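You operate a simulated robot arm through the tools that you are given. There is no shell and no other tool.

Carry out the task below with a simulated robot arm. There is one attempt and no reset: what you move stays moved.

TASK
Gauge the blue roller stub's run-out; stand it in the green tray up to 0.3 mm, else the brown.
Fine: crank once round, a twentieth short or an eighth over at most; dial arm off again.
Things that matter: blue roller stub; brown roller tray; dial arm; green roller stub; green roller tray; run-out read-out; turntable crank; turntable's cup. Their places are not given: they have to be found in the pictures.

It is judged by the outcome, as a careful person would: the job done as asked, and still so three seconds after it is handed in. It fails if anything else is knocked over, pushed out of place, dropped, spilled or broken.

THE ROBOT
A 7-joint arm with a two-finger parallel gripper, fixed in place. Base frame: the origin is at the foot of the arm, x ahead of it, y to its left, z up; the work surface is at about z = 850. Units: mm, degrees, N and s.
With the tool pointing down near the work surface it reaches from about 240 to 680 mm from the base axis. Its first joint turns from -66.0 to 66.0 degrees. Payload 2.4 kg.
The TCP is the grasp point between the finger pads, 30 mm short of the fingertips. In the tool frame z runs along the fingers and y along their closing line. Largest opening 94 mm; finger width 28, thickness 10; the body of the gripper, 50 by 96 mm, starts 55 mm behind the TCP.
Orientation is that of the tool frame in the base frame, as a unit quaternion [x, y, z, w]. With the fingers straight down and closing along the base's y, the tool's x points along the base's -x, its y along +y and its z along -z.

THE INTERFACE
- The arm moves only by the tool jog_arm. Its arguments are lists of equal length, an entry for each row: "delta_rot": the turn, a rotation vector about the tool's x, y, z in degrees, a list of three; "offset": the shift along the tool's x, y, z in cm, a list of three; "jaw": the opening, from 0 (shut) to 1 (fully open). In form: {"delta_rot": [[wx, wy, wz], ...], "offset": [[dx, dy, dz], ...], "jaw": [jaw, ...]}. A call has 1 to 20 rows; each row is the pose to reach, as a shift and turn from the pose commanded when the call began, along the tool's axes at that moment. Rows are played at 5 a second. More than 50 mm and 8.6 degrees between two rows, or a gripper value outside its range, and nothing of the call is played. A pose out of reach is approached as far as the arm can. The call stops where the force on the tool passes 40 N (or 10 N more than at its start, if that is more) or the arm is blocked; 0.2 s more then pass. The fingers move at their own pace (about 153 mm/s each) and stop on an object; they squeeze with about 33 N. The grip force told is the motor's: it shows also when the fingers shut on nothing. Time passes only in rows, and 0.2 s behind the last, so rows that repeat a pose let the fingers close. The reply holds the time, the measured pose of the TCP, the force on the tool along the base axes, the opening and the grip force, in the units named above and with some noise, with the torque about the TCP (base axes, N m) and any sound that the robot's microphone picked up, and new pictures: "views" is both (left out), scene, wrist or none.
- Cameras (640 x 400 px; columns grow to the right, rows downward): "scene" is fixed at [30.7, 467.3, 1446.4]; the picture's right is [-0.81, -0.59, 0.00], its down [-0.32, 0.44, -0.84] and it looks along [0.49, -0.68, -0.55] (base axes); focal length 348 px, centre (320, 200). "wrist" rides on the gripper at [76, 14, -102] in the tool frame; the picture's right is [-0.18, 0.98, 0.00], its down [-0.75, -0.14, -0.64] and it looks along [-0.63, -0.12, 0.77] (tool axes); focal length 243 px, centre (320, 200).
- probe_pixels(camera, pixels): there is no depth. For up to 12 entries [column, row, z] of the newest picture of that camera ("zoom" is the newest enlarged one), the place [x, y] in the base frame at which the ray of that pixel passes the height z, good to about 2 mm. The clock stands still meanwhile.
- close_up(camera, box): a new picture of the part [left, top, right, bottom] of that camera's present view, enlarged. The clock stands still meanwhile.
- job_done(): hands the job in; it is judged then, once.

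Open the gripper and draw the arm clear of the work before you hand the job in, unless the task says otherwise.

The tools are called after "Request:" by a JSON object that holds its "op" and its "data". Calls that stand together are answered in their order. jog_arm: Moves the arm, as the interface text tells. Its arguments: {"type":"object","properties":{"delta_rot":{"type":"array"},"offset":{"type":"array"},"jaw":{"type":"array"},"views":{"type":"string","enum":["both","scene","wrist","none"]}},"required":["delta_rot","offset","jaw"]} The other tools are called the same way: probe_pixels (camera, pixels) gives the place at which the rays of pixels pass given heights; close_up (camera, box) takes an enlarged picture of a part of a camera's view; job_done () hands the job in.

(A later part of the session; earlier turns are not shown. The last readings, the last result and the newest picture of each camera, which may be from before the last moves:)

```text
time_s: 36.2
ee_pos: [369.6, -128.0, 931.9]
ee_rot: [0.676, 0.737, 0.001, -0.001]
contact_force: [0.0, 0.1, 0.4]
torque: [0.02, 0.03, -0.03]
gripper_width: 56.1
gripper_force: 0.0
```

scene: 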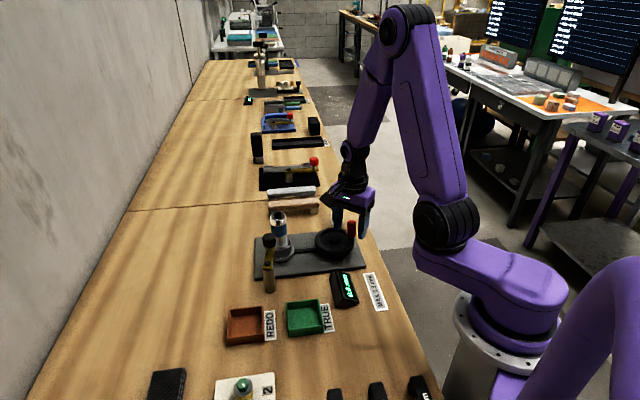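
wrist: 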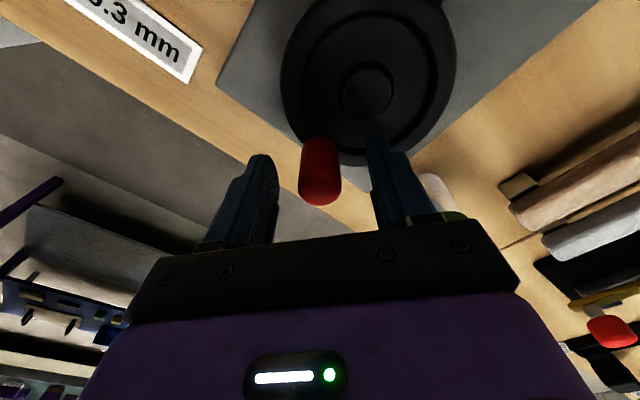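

The tool is vertical again and the knob is centred between the fingers. I try turning further to θ=-135°, where the closing line is tangential.

Request:
{"op": "jog_arm", "data": {"delta_rot": [[0, 0, 8], [0, 0, 16], [0, 0, 24], [0, 0, 32], [0, 0, 40], [0, 0, 48], [0, 0, 50], [0, 0, 50]], "offset": [[0, 0, 0], [0, 0, 0], [0, 0, 0], [0, 0, 0], [0, 0, 0], [0, 0, 0], [0, 0, 0], [0, 0, 0]], "jaw": [0.6, 0.6, 0.6, 0.6, 0.6, 0.6, 0.6, 0.6], "views": "both"}}

Request:
{"op": "close_up", "data": {"camera": "wrist", "box": [240, 60, 420, 230]}}

```text
time_s: 38.0
ee_pos: [370.5, -127.3, 931.4]
ee_rot: [0.924, 0.381, 0.001, -0.001]
contact_force: [-0.4, -0.8, 0.0]
torque: [-0.02, -0.01, 0.03]
gripper_width: 56.3
gripper_force: 0.1
```

scene: 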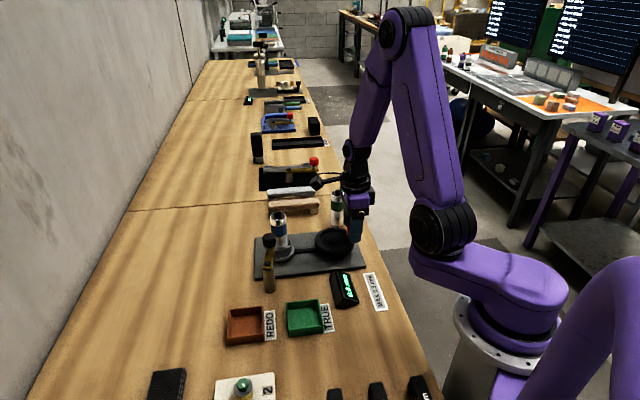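
wrist: 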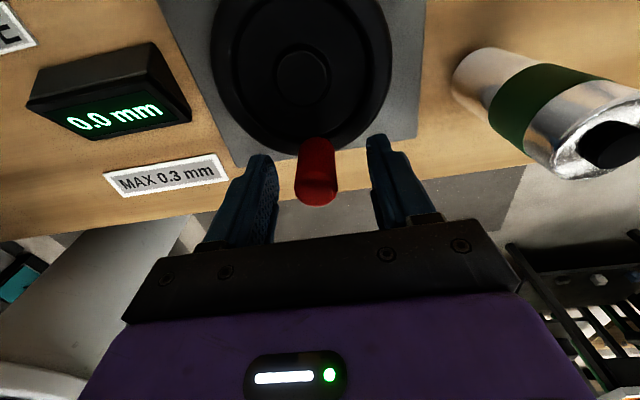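

```text
2.35 times, centred on (330, 145) of wrist
```

zoom: 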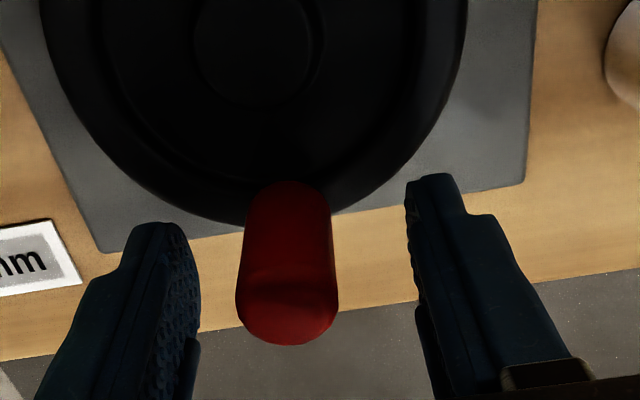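

θ=-135° is reachable, so tool y is now the CCW tangent and tool x points to the hub. I centre, grip the knob firmly, and test a small 6° CCW move watching the force.

Request:
{"op": "jog_arm", "data": {"delta_rot": [[0, 0, 0], [0, 0, 0], [0, 0, 0], [0, 0, -2], [0, 0, -4], [0, 0, -6], [0, 0, -6]], "offset": [[0, -0.15, 0], [0, -0.2, 0], [0, -0.2, 0], [0.0, -0.06, 0], [0.01, 0.08, 0], [0.02, 0.22, 0], [0.02, 0.22, 0]], "jaw": [0.4, 0.1, 0.1, 0.1, 0.1, 0.1, 0.1], "views": "both"}}

Request:
{"op": "close_up", "data": {"camera": "wrist", "box": [240, 60, 420, 230]}}

Request:
{"op": "close_up", "data": {"camera": "scene", "box": [245, 190, 385, 310]}}

```text
time_s: 39.6
ee_pos: [368.9, -127.2, 931.8]
ee_rot: [0.902, 0.431, -0.003, -0.006]
contact_force: [-26.3, 15.0, 21.2]
torque: [-0.84, -0.5, 0.05]
gripper_width: 22.8
gripper_force: 44.7
```

scene: 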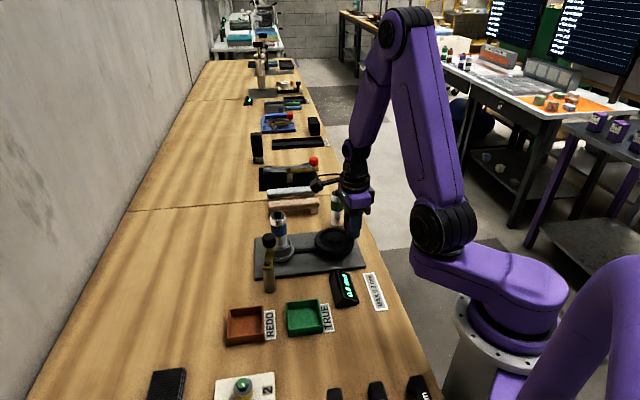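
wrist: 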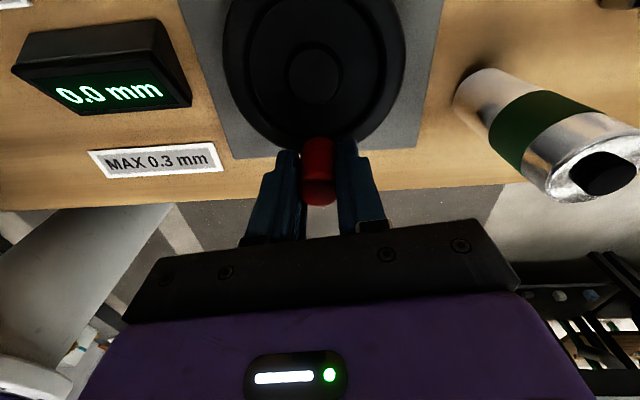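

```text
2.35 times, centred on (330, 145) of wrist
```

zoom: 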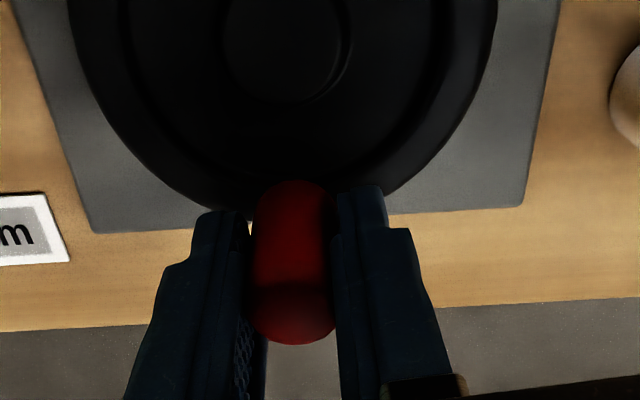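

```text
3.33 times, centred on (315, 250) of scene
```

zoom: 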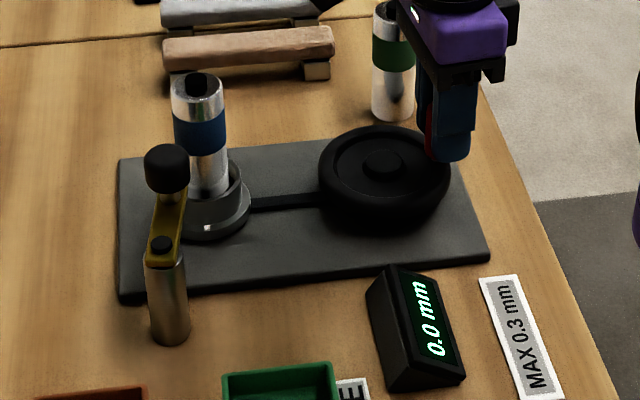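

CCW is firmly resisted (29 N tangential, knob unmoved), so the crank goes the other way. I back off and test 6° clockwise from the start.

Request:
{"op": "jog_arm", "data": {"delta_rot": [[0, 0, 3], [0, 0, 6], [0, 0, 8], [0, 0, 10], [0, 0, 12], [0, 0, 12]], "offset": [[0.01, -0.21, 0], [0.02, -0.42, 0], [0.04, -0.56, 0], [0.06, -0.7, 0], [0.09, -0.84, 0], [0.09, -0.84, 0]], "jaw": [0.1, 0.1, 0.1, 0.1, 0.1, 0.1], "views": "both"}}

Request:
{"op": "close_up", "data": {"camera": "wrist", "box": [240, 60, 420, 230]}}

Request:
{"op": "close_up", "data": {"camera": "scene", "box": [245, 190, 385, 310]}}

```text
time_s: 41.0
ee_pos: [365.2, -122.5, 931.3]
ee_rot: [0.943, 0.332, 0.001, -0.001]
contact_force: [-7.6, -9.9, -24.6]
torque: [-0.49, -1.09, 0.05]
gripper_width: 22.5
gripper_force: 45.0
```

scene: 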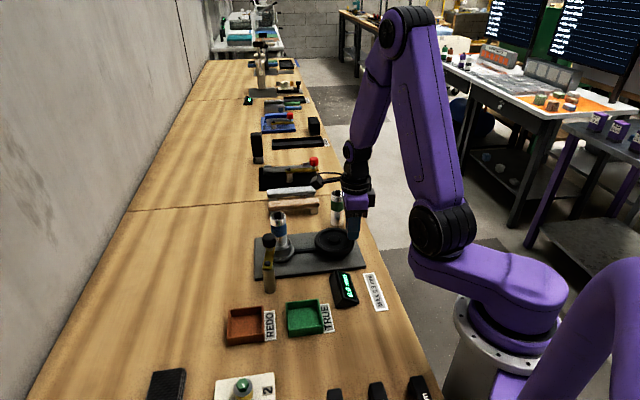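
wrist: 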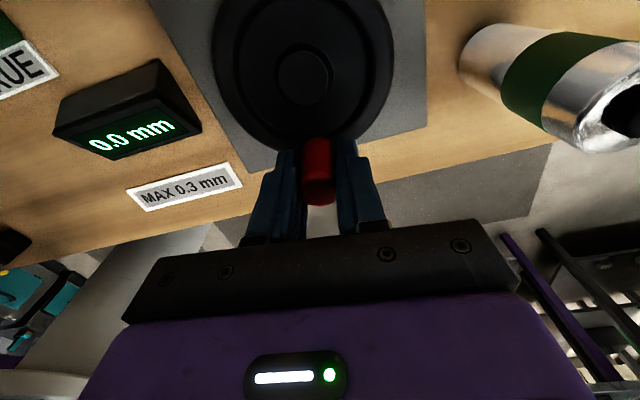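

```text
2.35 times, centred on (330, 145) of wrist
```

zoom: 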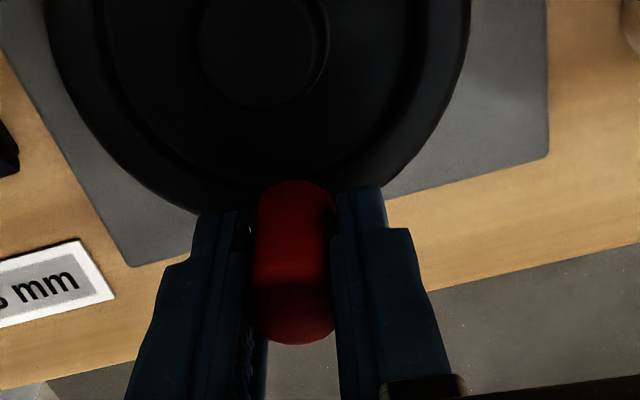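

```text
3.33 times, centred on (315, 250) of scene
```

zoom: 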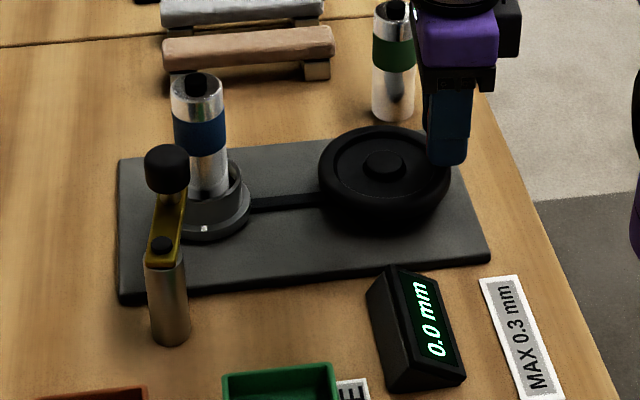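

Clockwise turns easily (≈3 N tangential) and the cup's white mark moved along. I'm at about 6° CW; now I open and rotate the tool +180° about the knob so that I have 180° of clockwise travel.

Request:
{"op": "jog_arm", "data": {"delta_rot": [[0, 0, 0], [0, 0, 0], [0, 0, -8], [0, 0, -16], [0, 0, -24], [0, 0, -32], [0, 0, -40], [0, 0, -48], [0, 0, -56], [0, 0, -64], [0, 0, -72], [0, 0, -80], [0, 0, -88], [0, 0, -96], [0, 0, -104], [0, 0, -112], [0, 0, -120], [0, 0, -128], [0, 0, -136], [0, 0, -136]], "offset": [[0, 0, 0], [0, 0, 0], [0, 0, 0], [0, 0, 0], [0, 0, 0], [0, 0, 0], [0, 0, 0], [0, 0, 0], [0, 0, 0], [0, 0, 0], [0, 0, 0], [0, 0, 0], [0, 0, 0], [0, 0, 0], [0, 0, 0], [0, 0, 0], [0, 0, 0], [0, 0, 0], [0, 0, 0], [0, 0, 0]], "jaw": [0.4, 0.6, 0.6, 0.6, 0.6, 0.6, 0.6, 0.6, 0.6, 0.6, 0.6, 0.6, 0.6, 0.6, 0.6, 0.6, 0.6, 0.6, 0.6, 0.6], "views": "both"}}

Request:
{"op": "close_up", "data": {"camera": "scene", "box": [245, 190, 385, 310]}}

```text
time_s: 45.2
ee_pos: [366.4, -124.3, 932.5]
ee_rot: [0.044, 0.999, 0.0, 0.0]
contact_force: [-0.1, 0.2, -0.3]
torque: [-0.01, 0.01, -0.02]
gripper_width: 56.4
gripper_force: 0.1
```

scene: 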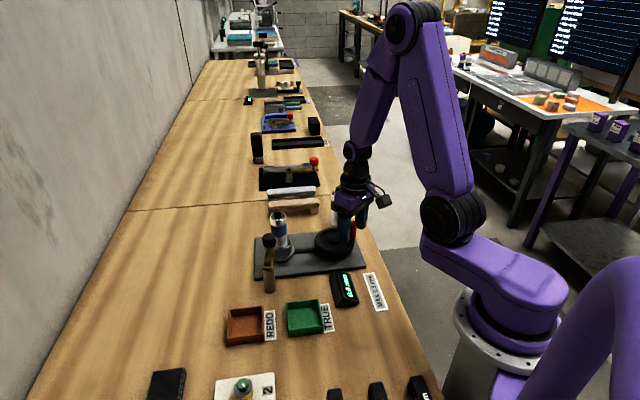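
wrist: 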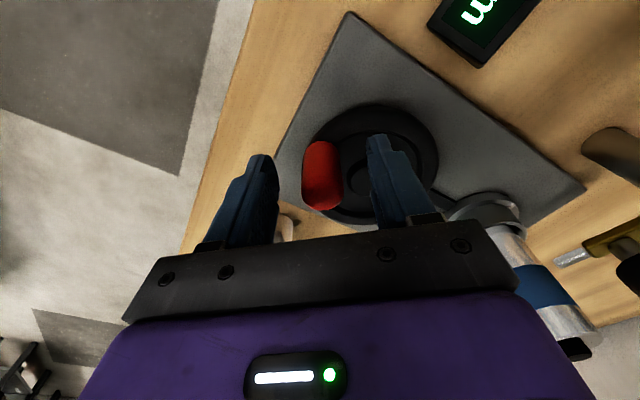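

```text
3.33 times, centred on (315, 250) of scene
```

zoom: 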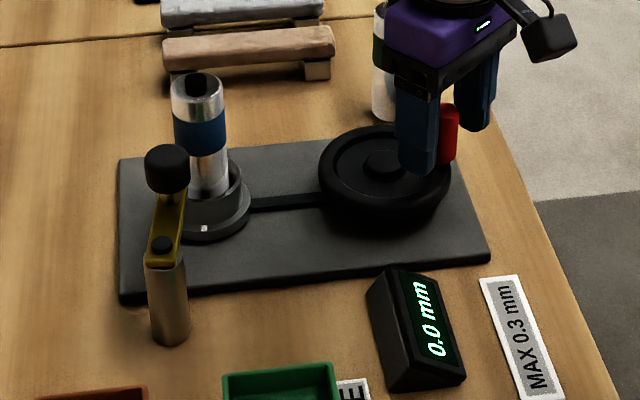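

θ is now about -5°. I continue the rotation to θ=+39°, then check the knob's position.

Request:
{"op": "jog_arm", "data": {"delta_rot": [[0, 0, -8], [0, 0, -16], [0, 0, -24], [0, 0, -32], [0, 0, -40], [0, 0, -44], [0, 0, -44]], "offset": [[0, 0, 0], [0, 0, 0], [0, 0, 0], [0, 0, 0], [0, 0, 0], [0, 0, 0], [0, 0, 0]], "jaw": [0.6, 0.6, 0.6, 0.6, 0.6, 0.6, 0.6], "views": "both"}}

Request:
{"op": "close_up", "data": {"camera": "wrist", "box": [240, 60, 420, 230]}}

Request:
{"op": "close_up", "data": {"camera": "scene", "box": [305, 210, 365, 270]}}

```text
time_s: 46.8
ee_pos: [365.5, -120.7, 931.0]
ee_rot: [-0.334, 0.942, 0.001, -0.001]
contact_force: [0.9, 0.3, 0.3]
torque: [-0.01, -0.01, 0.0]
gripper_width: 56.4
gripper_force: 0.1
```

scene: 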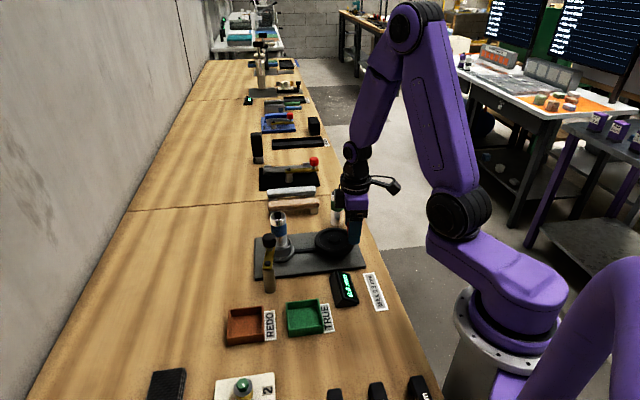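
wrist: 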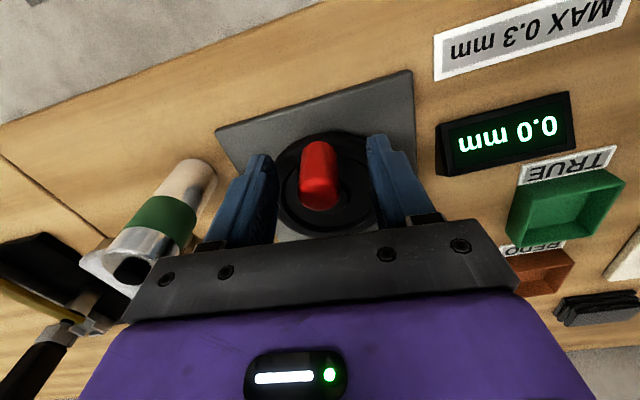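

```text
2.35 times, centred on (330, 145) of wrist
```

zoom: 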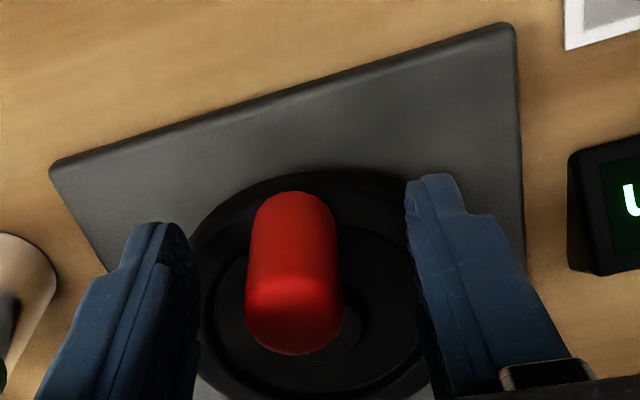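

```text
6.67 times, centred on (335, 240) of scene
```

zoom: 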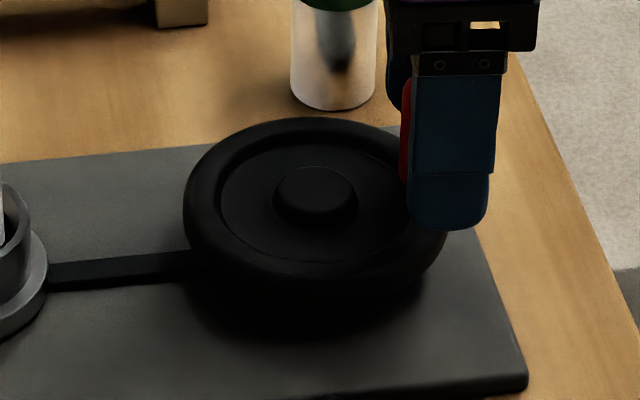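

The knob is centred (319,196) and tool y is now the clockwise tangent. I close to a loose cage and crank clockwise 72°, turning the tool along.

Request:
{"op": "jog_arm", "data": {"delta_rot": [[0, 0, 0], [0, 0, 0], [0, 0, 8], [0, 0, 16], [0, 0, 24], [0, 0, 32], [0, 0, 40], [0, 0, 48], [0, 0, 56], [0, 0, 64], [0, 0, 72], [0, 0, 72]], "offset": [[0, 0, 0], [0, 0, 0], [-0.04, 0.56, 0], [-0.157, 1.114, 0], [-0.349, 1.643, 0], [-0.614, 2.141, 0], [-0.945, 2.597, 0], [-1.337, 3.002, 0], [-1.781, 3.349, 0], [-2.269, 3.631, 0], [-2.792, 3.842, 0], [-2.792, 3.842, 0]], "jaw": [0.4, 0.28, 0.28, 0.28, 0.28, 0.28, 0.28, 0.28, 0.28, 0.28, 0.28, 0.28], "views": "both"}}

Request:
{"op": "close_up", "data": {"camera": "wrist", "box": [240, 60, 420, 230]}}

Request:
{"op": "close_up", "data": {"camera": "scene", "box": [245, 190, 385, 310]}}

```text
time_s: 49.4
ee_pos: [363.3, -75.9, 932.8]
ee_rot: [0.287, 0.958, 0.001, 0.0]
contact_force: [0.2, -0.6, 1.0]
torque: [-0.04, 0.05, 0.02]
gripper_width: 27.1
gripper_force: 0.6
```

scene: 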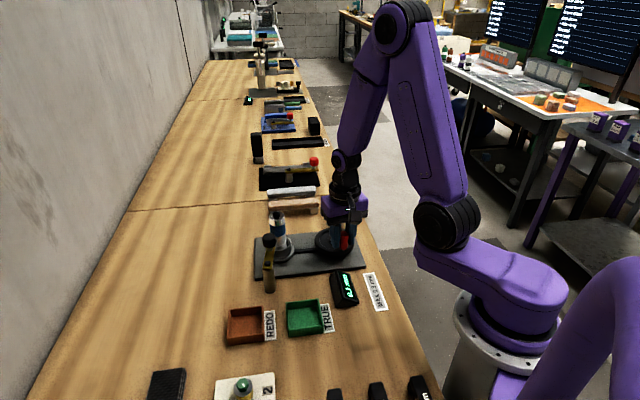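
wrist: 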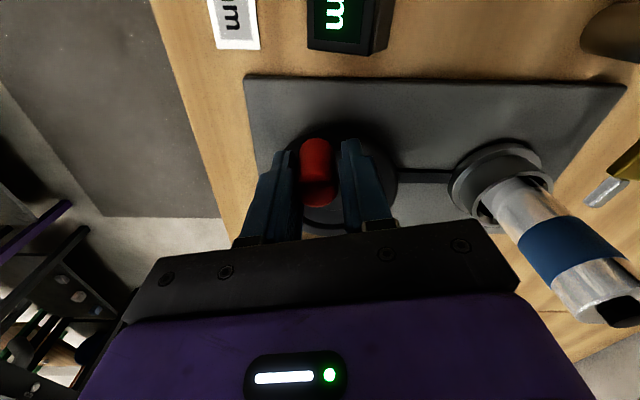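

```text
2.35 times, centred on (330, 145) of wrist
```

zoom: 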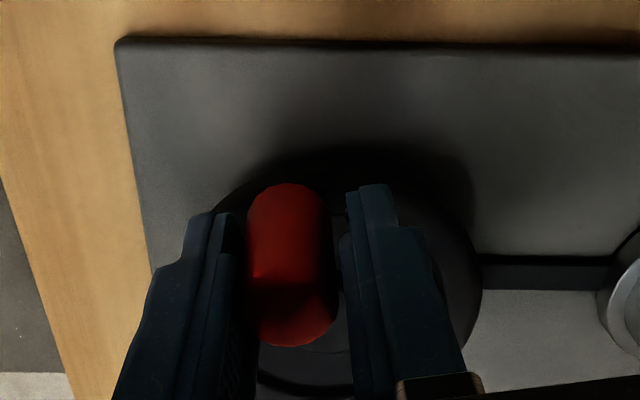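

```text
3.33 times, centred on (315, 250) of scene
```

zoom: 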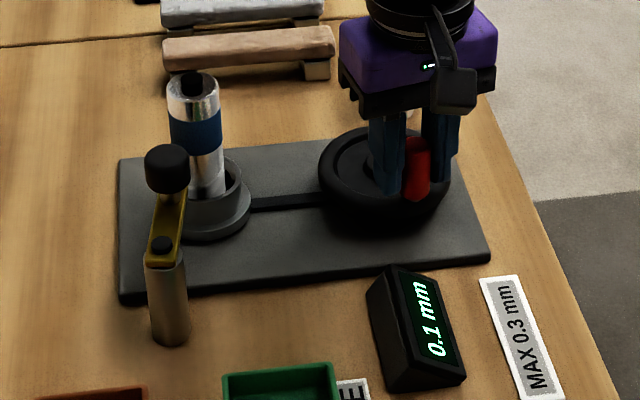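

The wheel follows easily (force ≈1 N) and the read-out now shows 0.1 mm. I continue clockwise by another 104° with the tool turning along.

Request:
{"op": "jog_arm", "data": {"delta_rot": [[0, 0, 8], [0, 0, 16], [0, 0, 24], [0, 0, 32], [0, 0, 40], [0, 0, 48], [0, 0, 56], [0, 0, 64], [0, 0, 72], [0, 0, 80], [0, 0, 88], [0, 0, 96], [0, 0, 104], [0, 0, 104]], "offset": [[-0.04, 0.56, 0], [-0.157, 1.114, 0], [-0.349, 1.643, 0], [-0.614, 2.141, 0], [-0.945, 2.597, 0], [-1.337, 3.002, 0], [-1.781, 3.349, 0], [-2.269, 3.631, 0], [-2.792, 3.842, 0], [-3.339, 3.979, 0], [-3.899, 4.038, 0], [-4.462, 4.018, 0], [-5.017, 3.92, 0], [-5.017, 3.92, 0]], "jaw": [0.28, 0.28, 0.28, 0.28, 0.28, 0.28, 0.28, 0.28, 0.28, 0.28, 0.28, 0.28, 0.28, 0.28], "views": "both"}}

Request:
{"op": "close_up", "data": {"camera": "wrist", "box": [240, 60, 420, 230]}}

Request:
{"op": "close_up", "data": {"camera": "scene", "box": [245, 190, 385, 310]}}

```text
time_s: 52.4
ee_pos: [426.5, -72.1, 931.0]
ee_rot: [0.931, 0.365, 0.001, -0.002]
contact_force: [-0.4, 0.8, -0.2]
torque: [-0.02, 0.02, 0.01]
gripper_width: 26.6
gripper_force: 0.4
```

scene: 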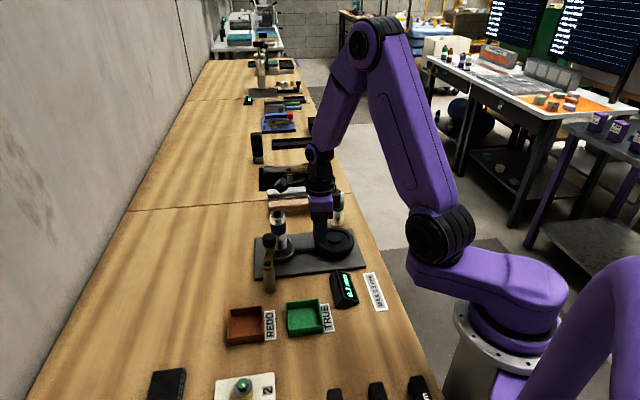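
wrist: 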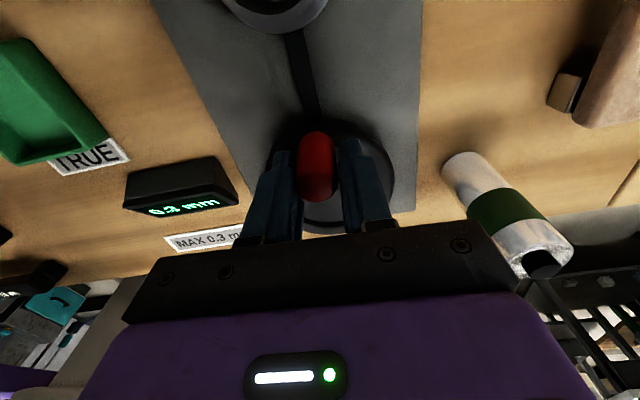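

```text
2.35 times, centred on (330, 145) of wrist
```

zoom: 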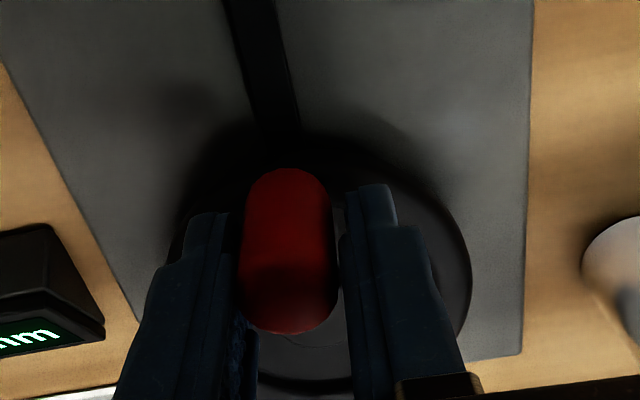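

```text
3.33 times, centred on (315, 250) of scene
```

zoom: 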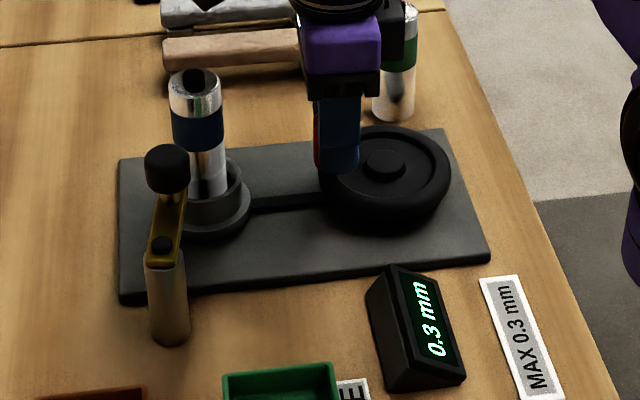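

Read-out shows 0.3 mm at about half a turn; the crank is at ~182°. I open, and rotate the tool +180° about the knob for the second half.

Request:
{"op": "jog_arm", "data": {"delta_rot": [[0, 0, 0], [0, 0, 0], [0, 0, -8], [0, 0, -16], [0, 0, -24], [0, 0, -32], [0, 0, -40], [0, 0, -48], [0, 0, -56], [0, 0, -64], [0, 0, -72], [0, 0, -80], [0, 0, -88], [0, 0, -96], [0, 0, -104], [0, 0, -112], [0, 0, -120], [0, 0, -128], [0, 0, -136], [0, 0, -136]], "offset": [[0, 0, 0], [0, 0, 0], [0, 0, 0], [0, 0, 0], [0, 0, 0], [0, 0, 0], [0, 0, 0], [0, 0, 0], [0, 0, 0], [0, 0, 0], [0, 0, 0], [0, 0, 0], [0, 0, 0], [0, 0, 0], [0, 0, 0], [0, 0, 0], [0, 0, 0], [0, 0, 0], [0, 0, 0], [0, 0, 0]], "jaw": [0.4, 0.6, 0.6, 0.6, 0.6, 0.6, 0.6, 0.6, 0.6, 0.6, 0.6, 0.6, 0.6, 0.6, 0.6, 0.6, 0.6, 0.6, 0.6, 0.6], "views": "none"}}

Request:
{"op": "jog_arm", "data": {"delta_rot": [[0, 0, -8], [0, 0, -16], [0, 0, -24], [0, 0, -32], [0, 0, -40], [0, 0, -44], [0, 0, -44]], "offset": [[0, 0, 0], [0, 0, 0], [0, 0, 0], [0, 0, 0], [0, 0, 0], [0, 0, 0], [0, 0, 0]], "jaw": [0.6, 0.6, 0.6, 0.6, 0.6, 0.6, 0.6], "views": "both"}}

Request:
{"op": "close_up", "data": {"camera": "wrist", "box": [240, 60, 420, 230]}}

Request:
{"op": "close_up", "data": {"camera": "scene", "box": [245, 190, 385, 310]}}

```text
time_s: 56.6
ee_pos: [427.9, -70.5, 931.5]
ee_rot: [0.01, 1.0, 0.002, -0.001]
contact_force: [-0.2, 0.3, -0.4]
torque: [0.0, 0.02, 0.01]
gripper_width: 56.5
gripper_force: 0.1
```

```text
time_s: 58.2
ee_pos: [427.7, -69.4, 931.9]
ee_rot: [-0.366, 0.931, 0.002, 0.0]
contact_force: [0.4, 0.8, 0.1]
torque: [-0.01, 0.0, 0.01]
gripper_width: 56.4
gripper_force: 0.1
```

scene: 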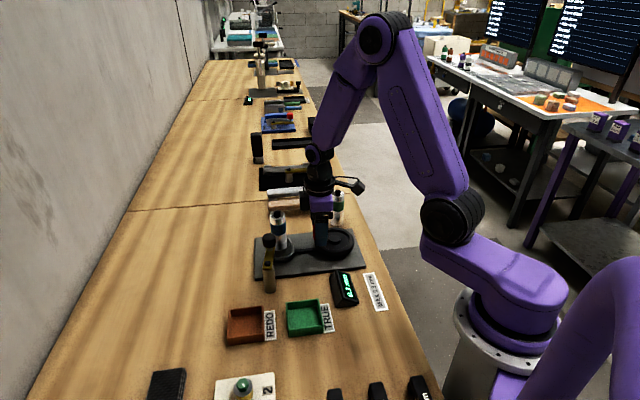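
wrist: 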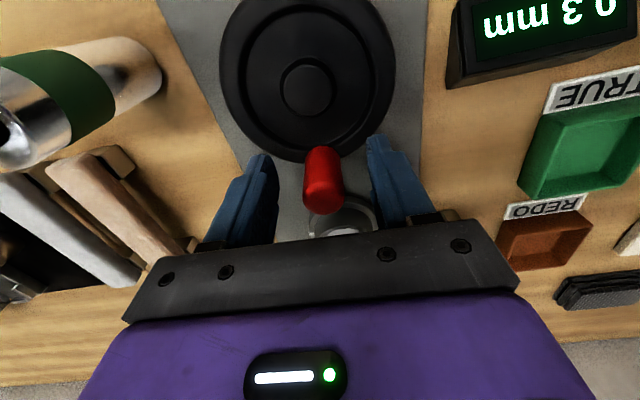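

```text
2.35 times, centred on (330, 145) of wrist
```

zoom: 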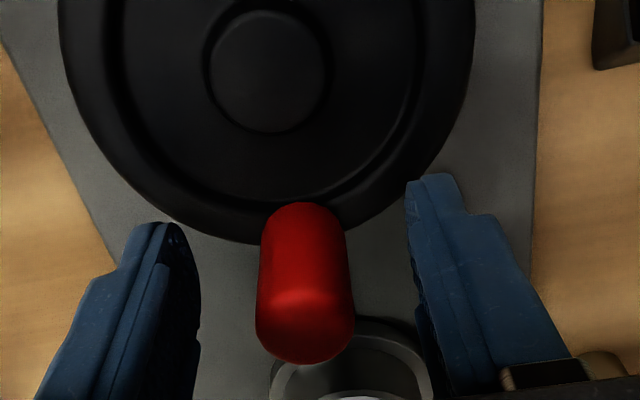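

```text
3.33 times, centred on (315, 250) of scene
```

zoom: 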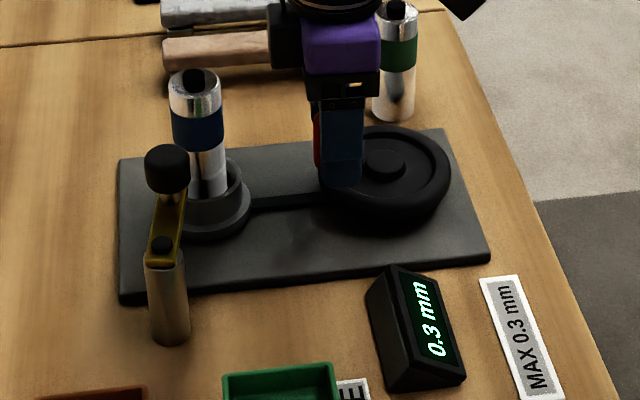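

Knob is centred; here clockwise is -tool-y with the hub on +tool-x. I close the cage again and crank on clockwise by 104°.

Request:
{"op": "jog_arm", "data": {"delta_rot": [[0, 0, 0], [0, 0, 0], [0, 0, 8], [0, 0, 16], [0, 0, 24], [0, 0, 32], [0, 0, 40], [0, 0, 48], [0, 0, 56], [0, 0, 64], [0, 0, 72], [0, 0, 80], [0, 0, 88], [0, 0, 96], [0, 0, 104], [0, 0, 104]], "offset": [[0, 0, 0], [0, 0, 0], [0.04, -0.56, 0], [0.157, -1.114, 0], [0.349, -1.643, 0], [0.614, -2.141, 0], [0.945, -2.597, 0], [1.337, -3.002, 0], [1.781, -3.349, 0], [2.269, -3.631, 0], [2.792, -3.842, 0], [3.339, -3.979, 0], [3.899, -4.038, 0], [4.462, -4.018, 0], [5.017, -3.92, 0], [5.017, -3.92, 0]], "jaw": [0.4, 0.28, 0.28, 0.28, 0.28, 0.28, 0.28, 0.28, 0.28, 0.28, 0.28, 0.28, 0.28, 0.28, 0.28, 0.28], "views": "both"}}

Request:
{"op": "close_up", "data": {"camera": "wrist", "box": [240, 60, 420, 230]}}

Request:
{"op": "close_up", "data": {"camera": "scene", "box": [245, 190, 385, 310]}}

```text
time_s: 61.6
ee_pos: [415.9, -133.1, 930.9]
ee_rot: [0.509, 0.86, 0.0, -0.001]
contact_force: [0.5, 1.0, 0.5]
torque: [0.02, 0.0, -0.02]
gripper_width: 26.4
gripper_force: 0.3
```

scene: 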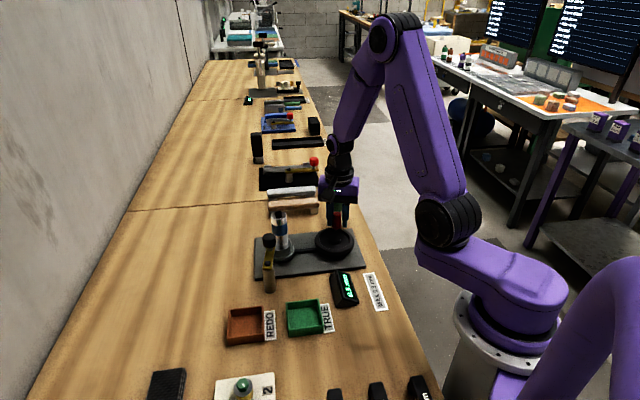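
wrist: 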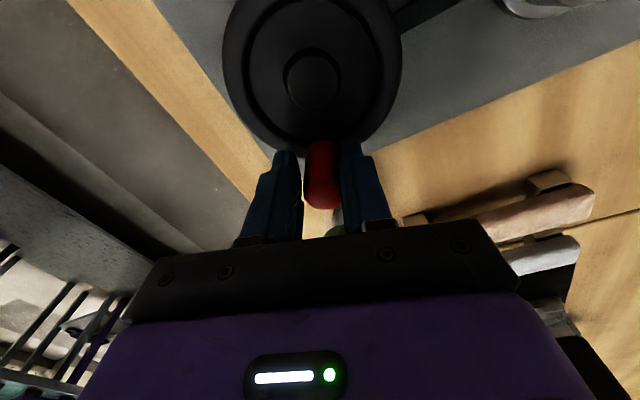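

```text
2.35 times, centred on (330, 145) of wrist
```

zoom: 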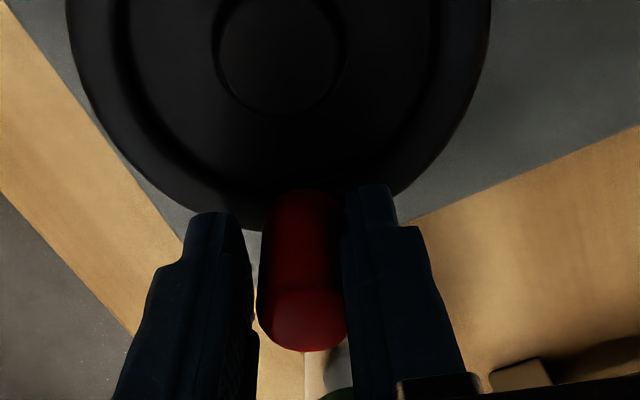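

```text
3.33 times, centred on (315, 250) of scene
```

zoom: 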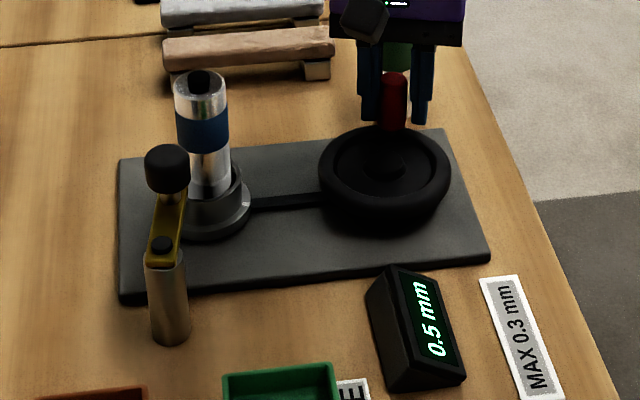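

Read-out is at 0.5 mm with about 284° cranked. I continue clockwise another 86° to finish just over one turn.

Request:
{"op": "jog_arm", "data": {"delta_rot": [[0, 0, 8], [0, 0, 16], [0, 0, 24], [0, 0, 32], [0, 0, 40], [0, 0, 48], [0, 0, 56], [0, 0, 64], [0, 0, 72], [0, 0, 80], [0, 0, 80], [0, 0, 80]], "offset": [[0.04, -0.56, 0], [0.157, -1.114, 0], [0.349, -1.643, 0], [0.614, -2.141, 0], [0.945, -2.597, 0], [1.337, -3.002, 0], [1.781, -3.349, 0], [2.269, -3.631, 0], [2.792, -3.842, 0], [3.339, -3.979, 0], [3.7, -4.025, 0], [3.7, -4.025, 0]], "jaw": [0.28, 0.28, 0.28, 0.28, 0.28, 0.28, 0.28, 0.28, 0.28, 0.28, 0.28, 0.28], "views": "both"}}

Request:
{"op": "close_up", "data": {"camera": "wrist", "box": [240, 60, 420, 230]}}

Request:
{"op": "close_up", "data": {"camera": "scene", "box": [245, 190, 385, 310]}}

```text
time_s: 64.2
ee_pos: [362.5, -120.2, 932.0]
ee_rot: [0.943, 0.333, 0.0, -0.002]
contact_force: [0.9, -1.2, -0.9]
torque: [-0.05, 0.0, 0.01]
gripper_width: 26.7
gripper_force: 0.9
```

scene: 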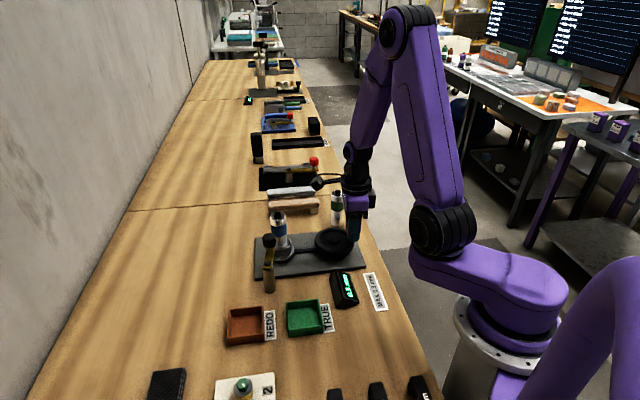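
wrist: 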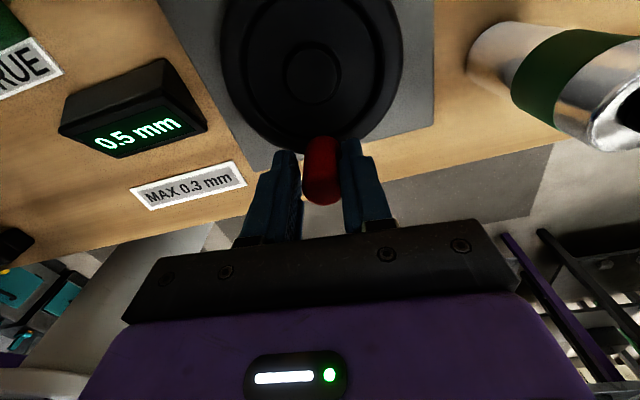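

```text
2.35 times, centred on (330, 145) of wrist
```

zoom: 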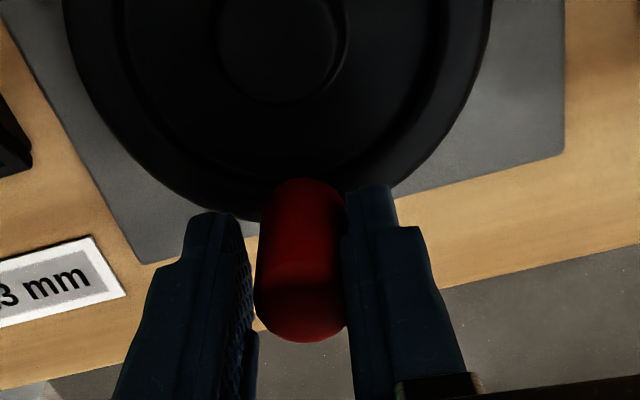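

```text
3.33 times, centred on (315, 250) of scene
```

zoom: 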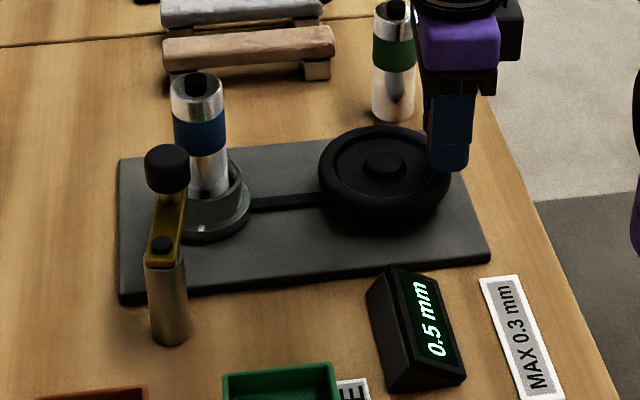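

After just over a full turn the read-out stays at 0.5 mm (> 0.3), so the stub belongs in the brown tray. I verify the knob's angle and the display before letting go.

Request:
{"op": "probe_pixels", "data": {"camera": "wrist", "pixels": [[322.8, 195, 935], [322.8, 195, 938], [311, 68, 891]]}}

Request:
{"op": "close_up", "data": {"camera": "scene", "box": [320, 255, 400, 315]}}

Request:
{"op": "close_up", "data": {"camera": "wrist", "box": [50, 50, 250, 220]}}

```text
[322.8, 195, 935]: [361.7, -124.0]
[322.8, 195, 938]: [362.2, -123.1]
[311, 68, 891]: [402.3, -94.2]
```

```text
6.67 times, centred on (360, 285) of scene
```

zoom: 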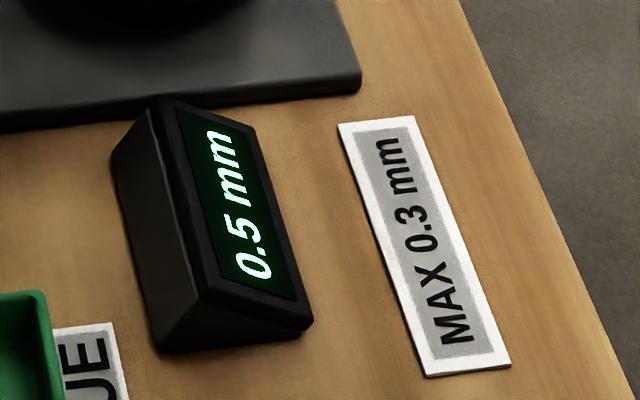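

```text
2.35 times, centred on (150, 135) of wrist
```

zoom: 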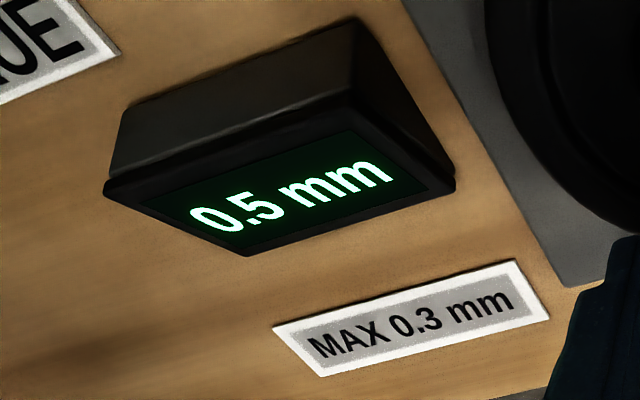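

The knob sits about 8° past its start, so the crank made ≈368°. I open, rise clear, and move above the dial knob near (466,53), turning to θ=-100°.

Request:
{"op": "jog_arm", "data": {"delta_rot": [[0, 0, 0], [0, 0, 0], [0, 0, 0], [0, 0, 0], [0, 0, 0], [0, 0, 0], [0, 0, -7], [0, 0, -14], [0, 0, -21], [0, 0, -28], [0, 0, -35], [0, 0, -41], [0, 0, -41]], "offset": [[0, 0, 0], [0, 0, 0], [0, 0, -3], [0, 0, -6.5], [0, 0, -10], [0, 0, -13.5], [2.5, -0.9, -13.8], [5.8, -2.1, -13.8], [9.2, -3.4, -13.8], [12.6, -4.6, -13.8], [16.0, -5.9, -13.8], [18.9, -6.9, -13.8], [18.9, -6.9, -13.8]], "jaw": [0.45, 0.65, 0.65, 0.65, 0.65, 0.65, 0.65, 0.65, 0.65, 0.65, 0.65, 0.65, 0.65], "views": "both"}}

Request:
{"op": "close_up", "data": {"camera": "wrist", "box": [230, 20, 410, 200]}}

Request:
{"op": "close_up", "data": {"camera": "scene", "box": [245, 190, 385, 310]}}

```text
time_s: 67.0
ee_pos: [468.5, 51.7, 1070.1]
ee_rot: [0.766, 0.643, 0.0, -0.002]
contact_force: [0.0, -0.6, 0.2]
torque: [-0.02, 0.01, 0.01]
gripper_width: 60.9
gripper_force: 0.2
```

scene: 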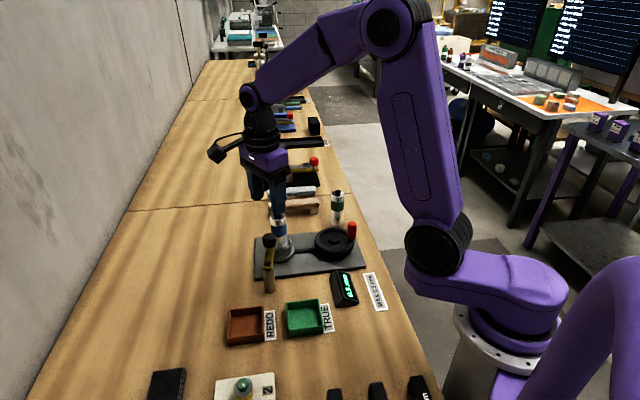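
wrist: 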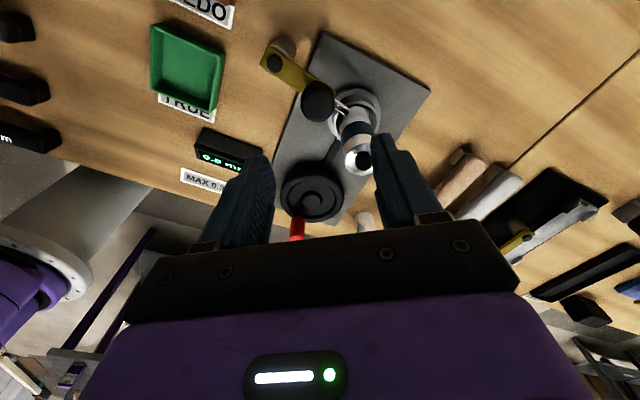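

```text
2.22 times, centred on (320, 110) of wrist
```

zoom: 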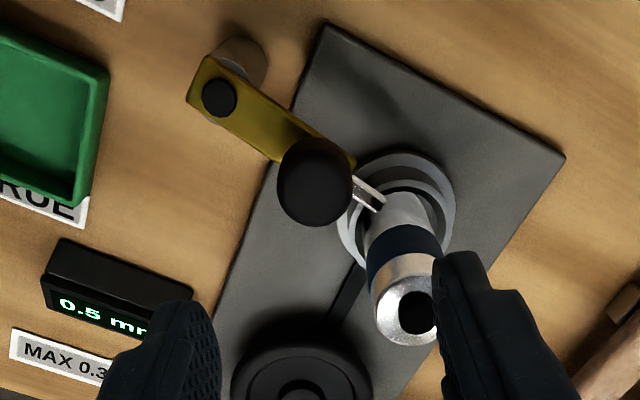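

```text
3.33 times, centred on (315, 250) of scene
```

zoom: 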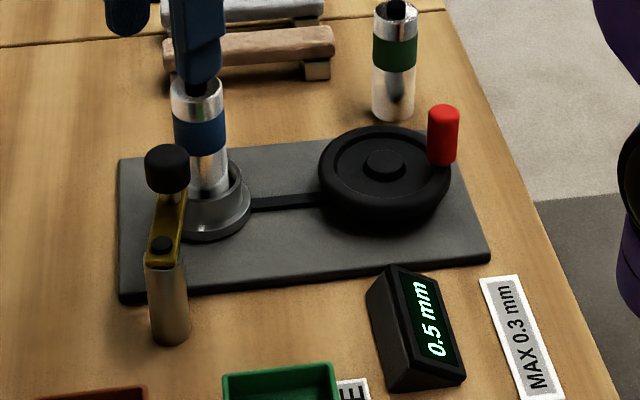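

I probe the dial knob centre (318.7,101.9), pivot cap (274.5,63.6) and tip (347,111) from this view.

Request:
{"op": "probe_pixels", "data": {"camera": "wrist", "pixels": [[318.7, 101.9, 950], [318.7, 101.9, 958], [274.5, 63.6, 930], [347, 111.4, 925], [362, 155, 977]]}}

```text
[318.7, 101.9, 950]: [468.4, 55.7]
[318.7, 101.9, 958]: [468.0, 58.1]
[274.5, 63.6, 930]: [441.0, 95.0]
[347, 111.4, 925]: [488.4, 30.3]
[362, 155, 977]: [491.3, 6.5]
```

The dial knob is at about (468,56.5), 55° direction from pivot (441,95). I descend to straddle it with fingertips above the bar.

Request:
{"op": "jog_arm", "data": {"delta_rot": [[0, 0, 0], [0, 0, 0], [0, 0, 0], [0, 0, 0], [0, 0, 0], [0, 0, 0]], "offset": [[0.4, -0.1, 1.0], [0.46, -0.13, 4.0], [0.46, -0.13, 6.5], [0.46, -0.13, 8.5], [0.46, -0.13, 10.2], [0.46, -0.13, 10.2]], "jaw": [0.65, 0.65, 0.65, 0.65, 0.65, 0.65], "views": "both"}}

Request:
{"op": "close_up", "data": {"camera": "wrist", "box": [220, 40, 420, 240]}}

Request:
{"op": "close_up", "data": {"camera": "scene", "box": [245, 190, 385, 310]}}

```text
time_s: 68.4
ee_pos: [468.5, 57.0, 968.5]
ee_rot: [0.766, 0.643, 0.0, -0.001]
contact_force: [-1.0, 0.1, -0.3]
torque: [0.0, 0.0, 0.06]
gripper_width: 61.1
gripper_force: 0.1
```

scene: 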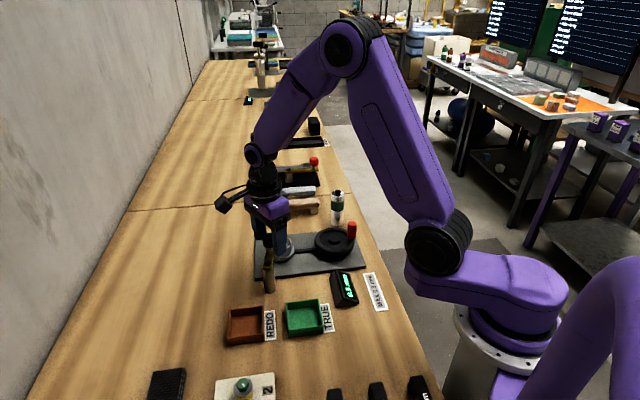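
wrist: 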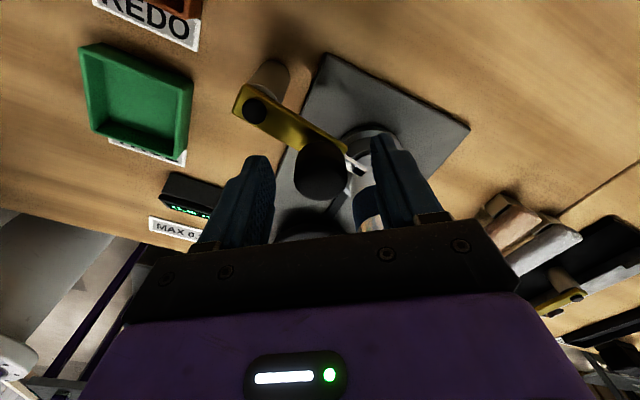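

```text
2.00 times, centred on (320, 140) of wrist
```

zoom: 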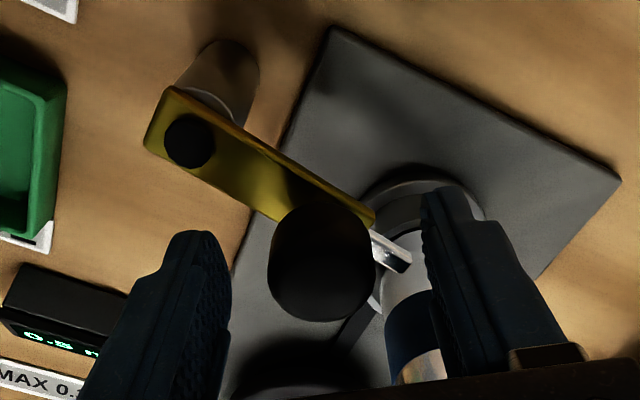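

```text
3.33 times, centred on (315, 250) of scene
```

zoom: 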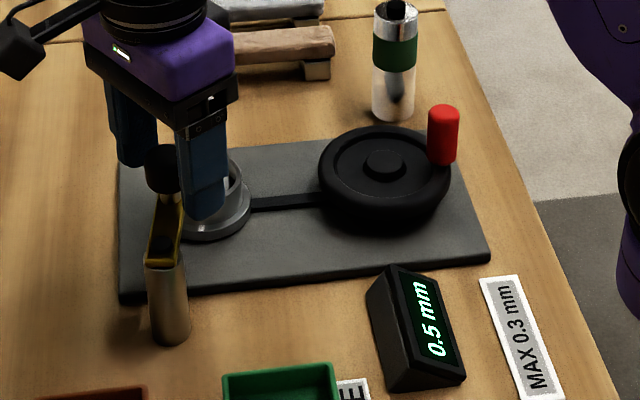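

The knob is between the fingers. I close to the loose cage and sweep the arm back along the arc to its off position.

Request:
{"op": "jog_arm", "data": {"delta_rot": [[0, 0, 0], [0, 0, 0], [0, 0, 0], [0, 0, 0], [0, 0, 0], [0, 0, 0], [0, 0, 0], [0, 0, 0], [0, 0, 0], [0, 0, 0], [0, 0, 0]], "offset": [[0, 0, 0], [0, 0, 0], [-0.42, -0.49, 0], [-0.78, -1.04, 0], [-1.05, -1.62, 0], [-1.24, -2.25, 0], [-1.34, -2.88, 0], [-1.36, -3.54, 0], [-1.28, -4.18, 0], [-1.11, -4.8, 0], [-1.11, -4.8, 0]], "jaw": [0.5, 0.39, 0.39, 0.39, 0.39, 0.39, 0.39, 0.39, 0.39, 0.39, 0.39], "views": "both"}}

Request:
{"op": "close_up", "data": {"camera": "wrist", "box": [220, 40, 420, 240]}}

Request:
{"op": "close_up", "data": {"camera": "scene", "box": [245, 190, 385, 310]}}

```text
time_s: 70.8
ee_pos: [417.9, 53.4, 968.3]
ee_rot: [0.767, 0.642, 0.0, -0.001]
contact_force: [0.6, -0.9, 0.0]
torque: [-0.02, -0.04, 0.03]
gripper_width: 37.3
gripper_force: 0.9
```

scene: 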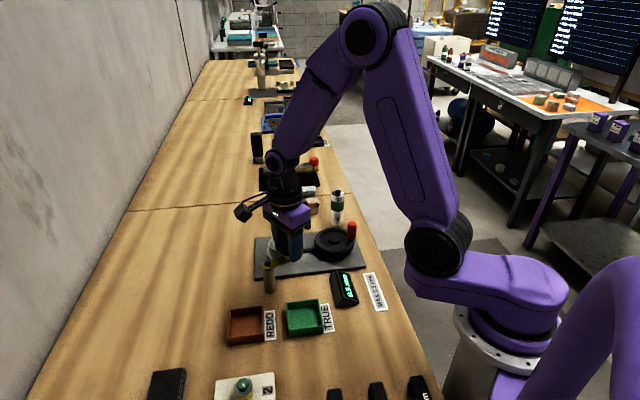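
wrist: 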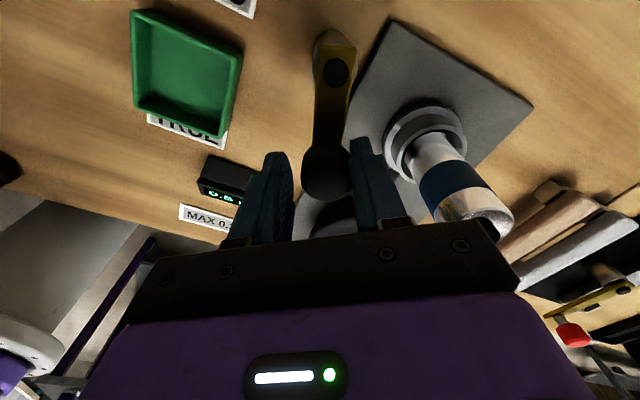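

```text
2.00 times, centred on (320, 140) of wrist
```

zoom: 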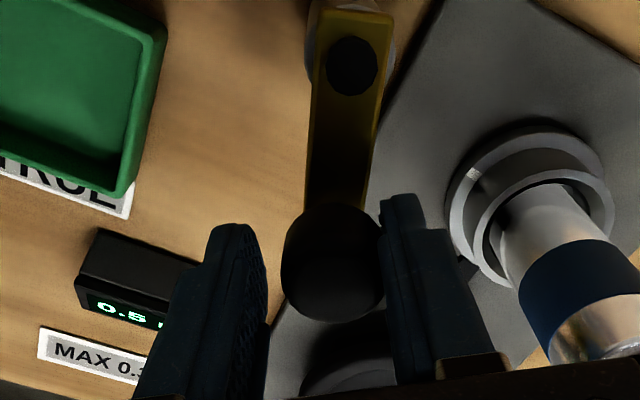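

```text
3.33 times, centred on (315, 250) of scene
```

zoom: 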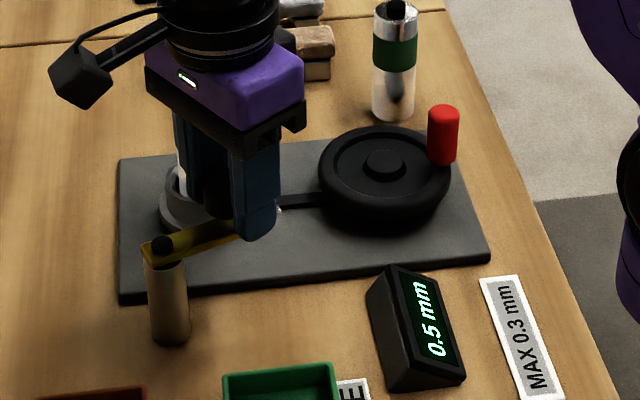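

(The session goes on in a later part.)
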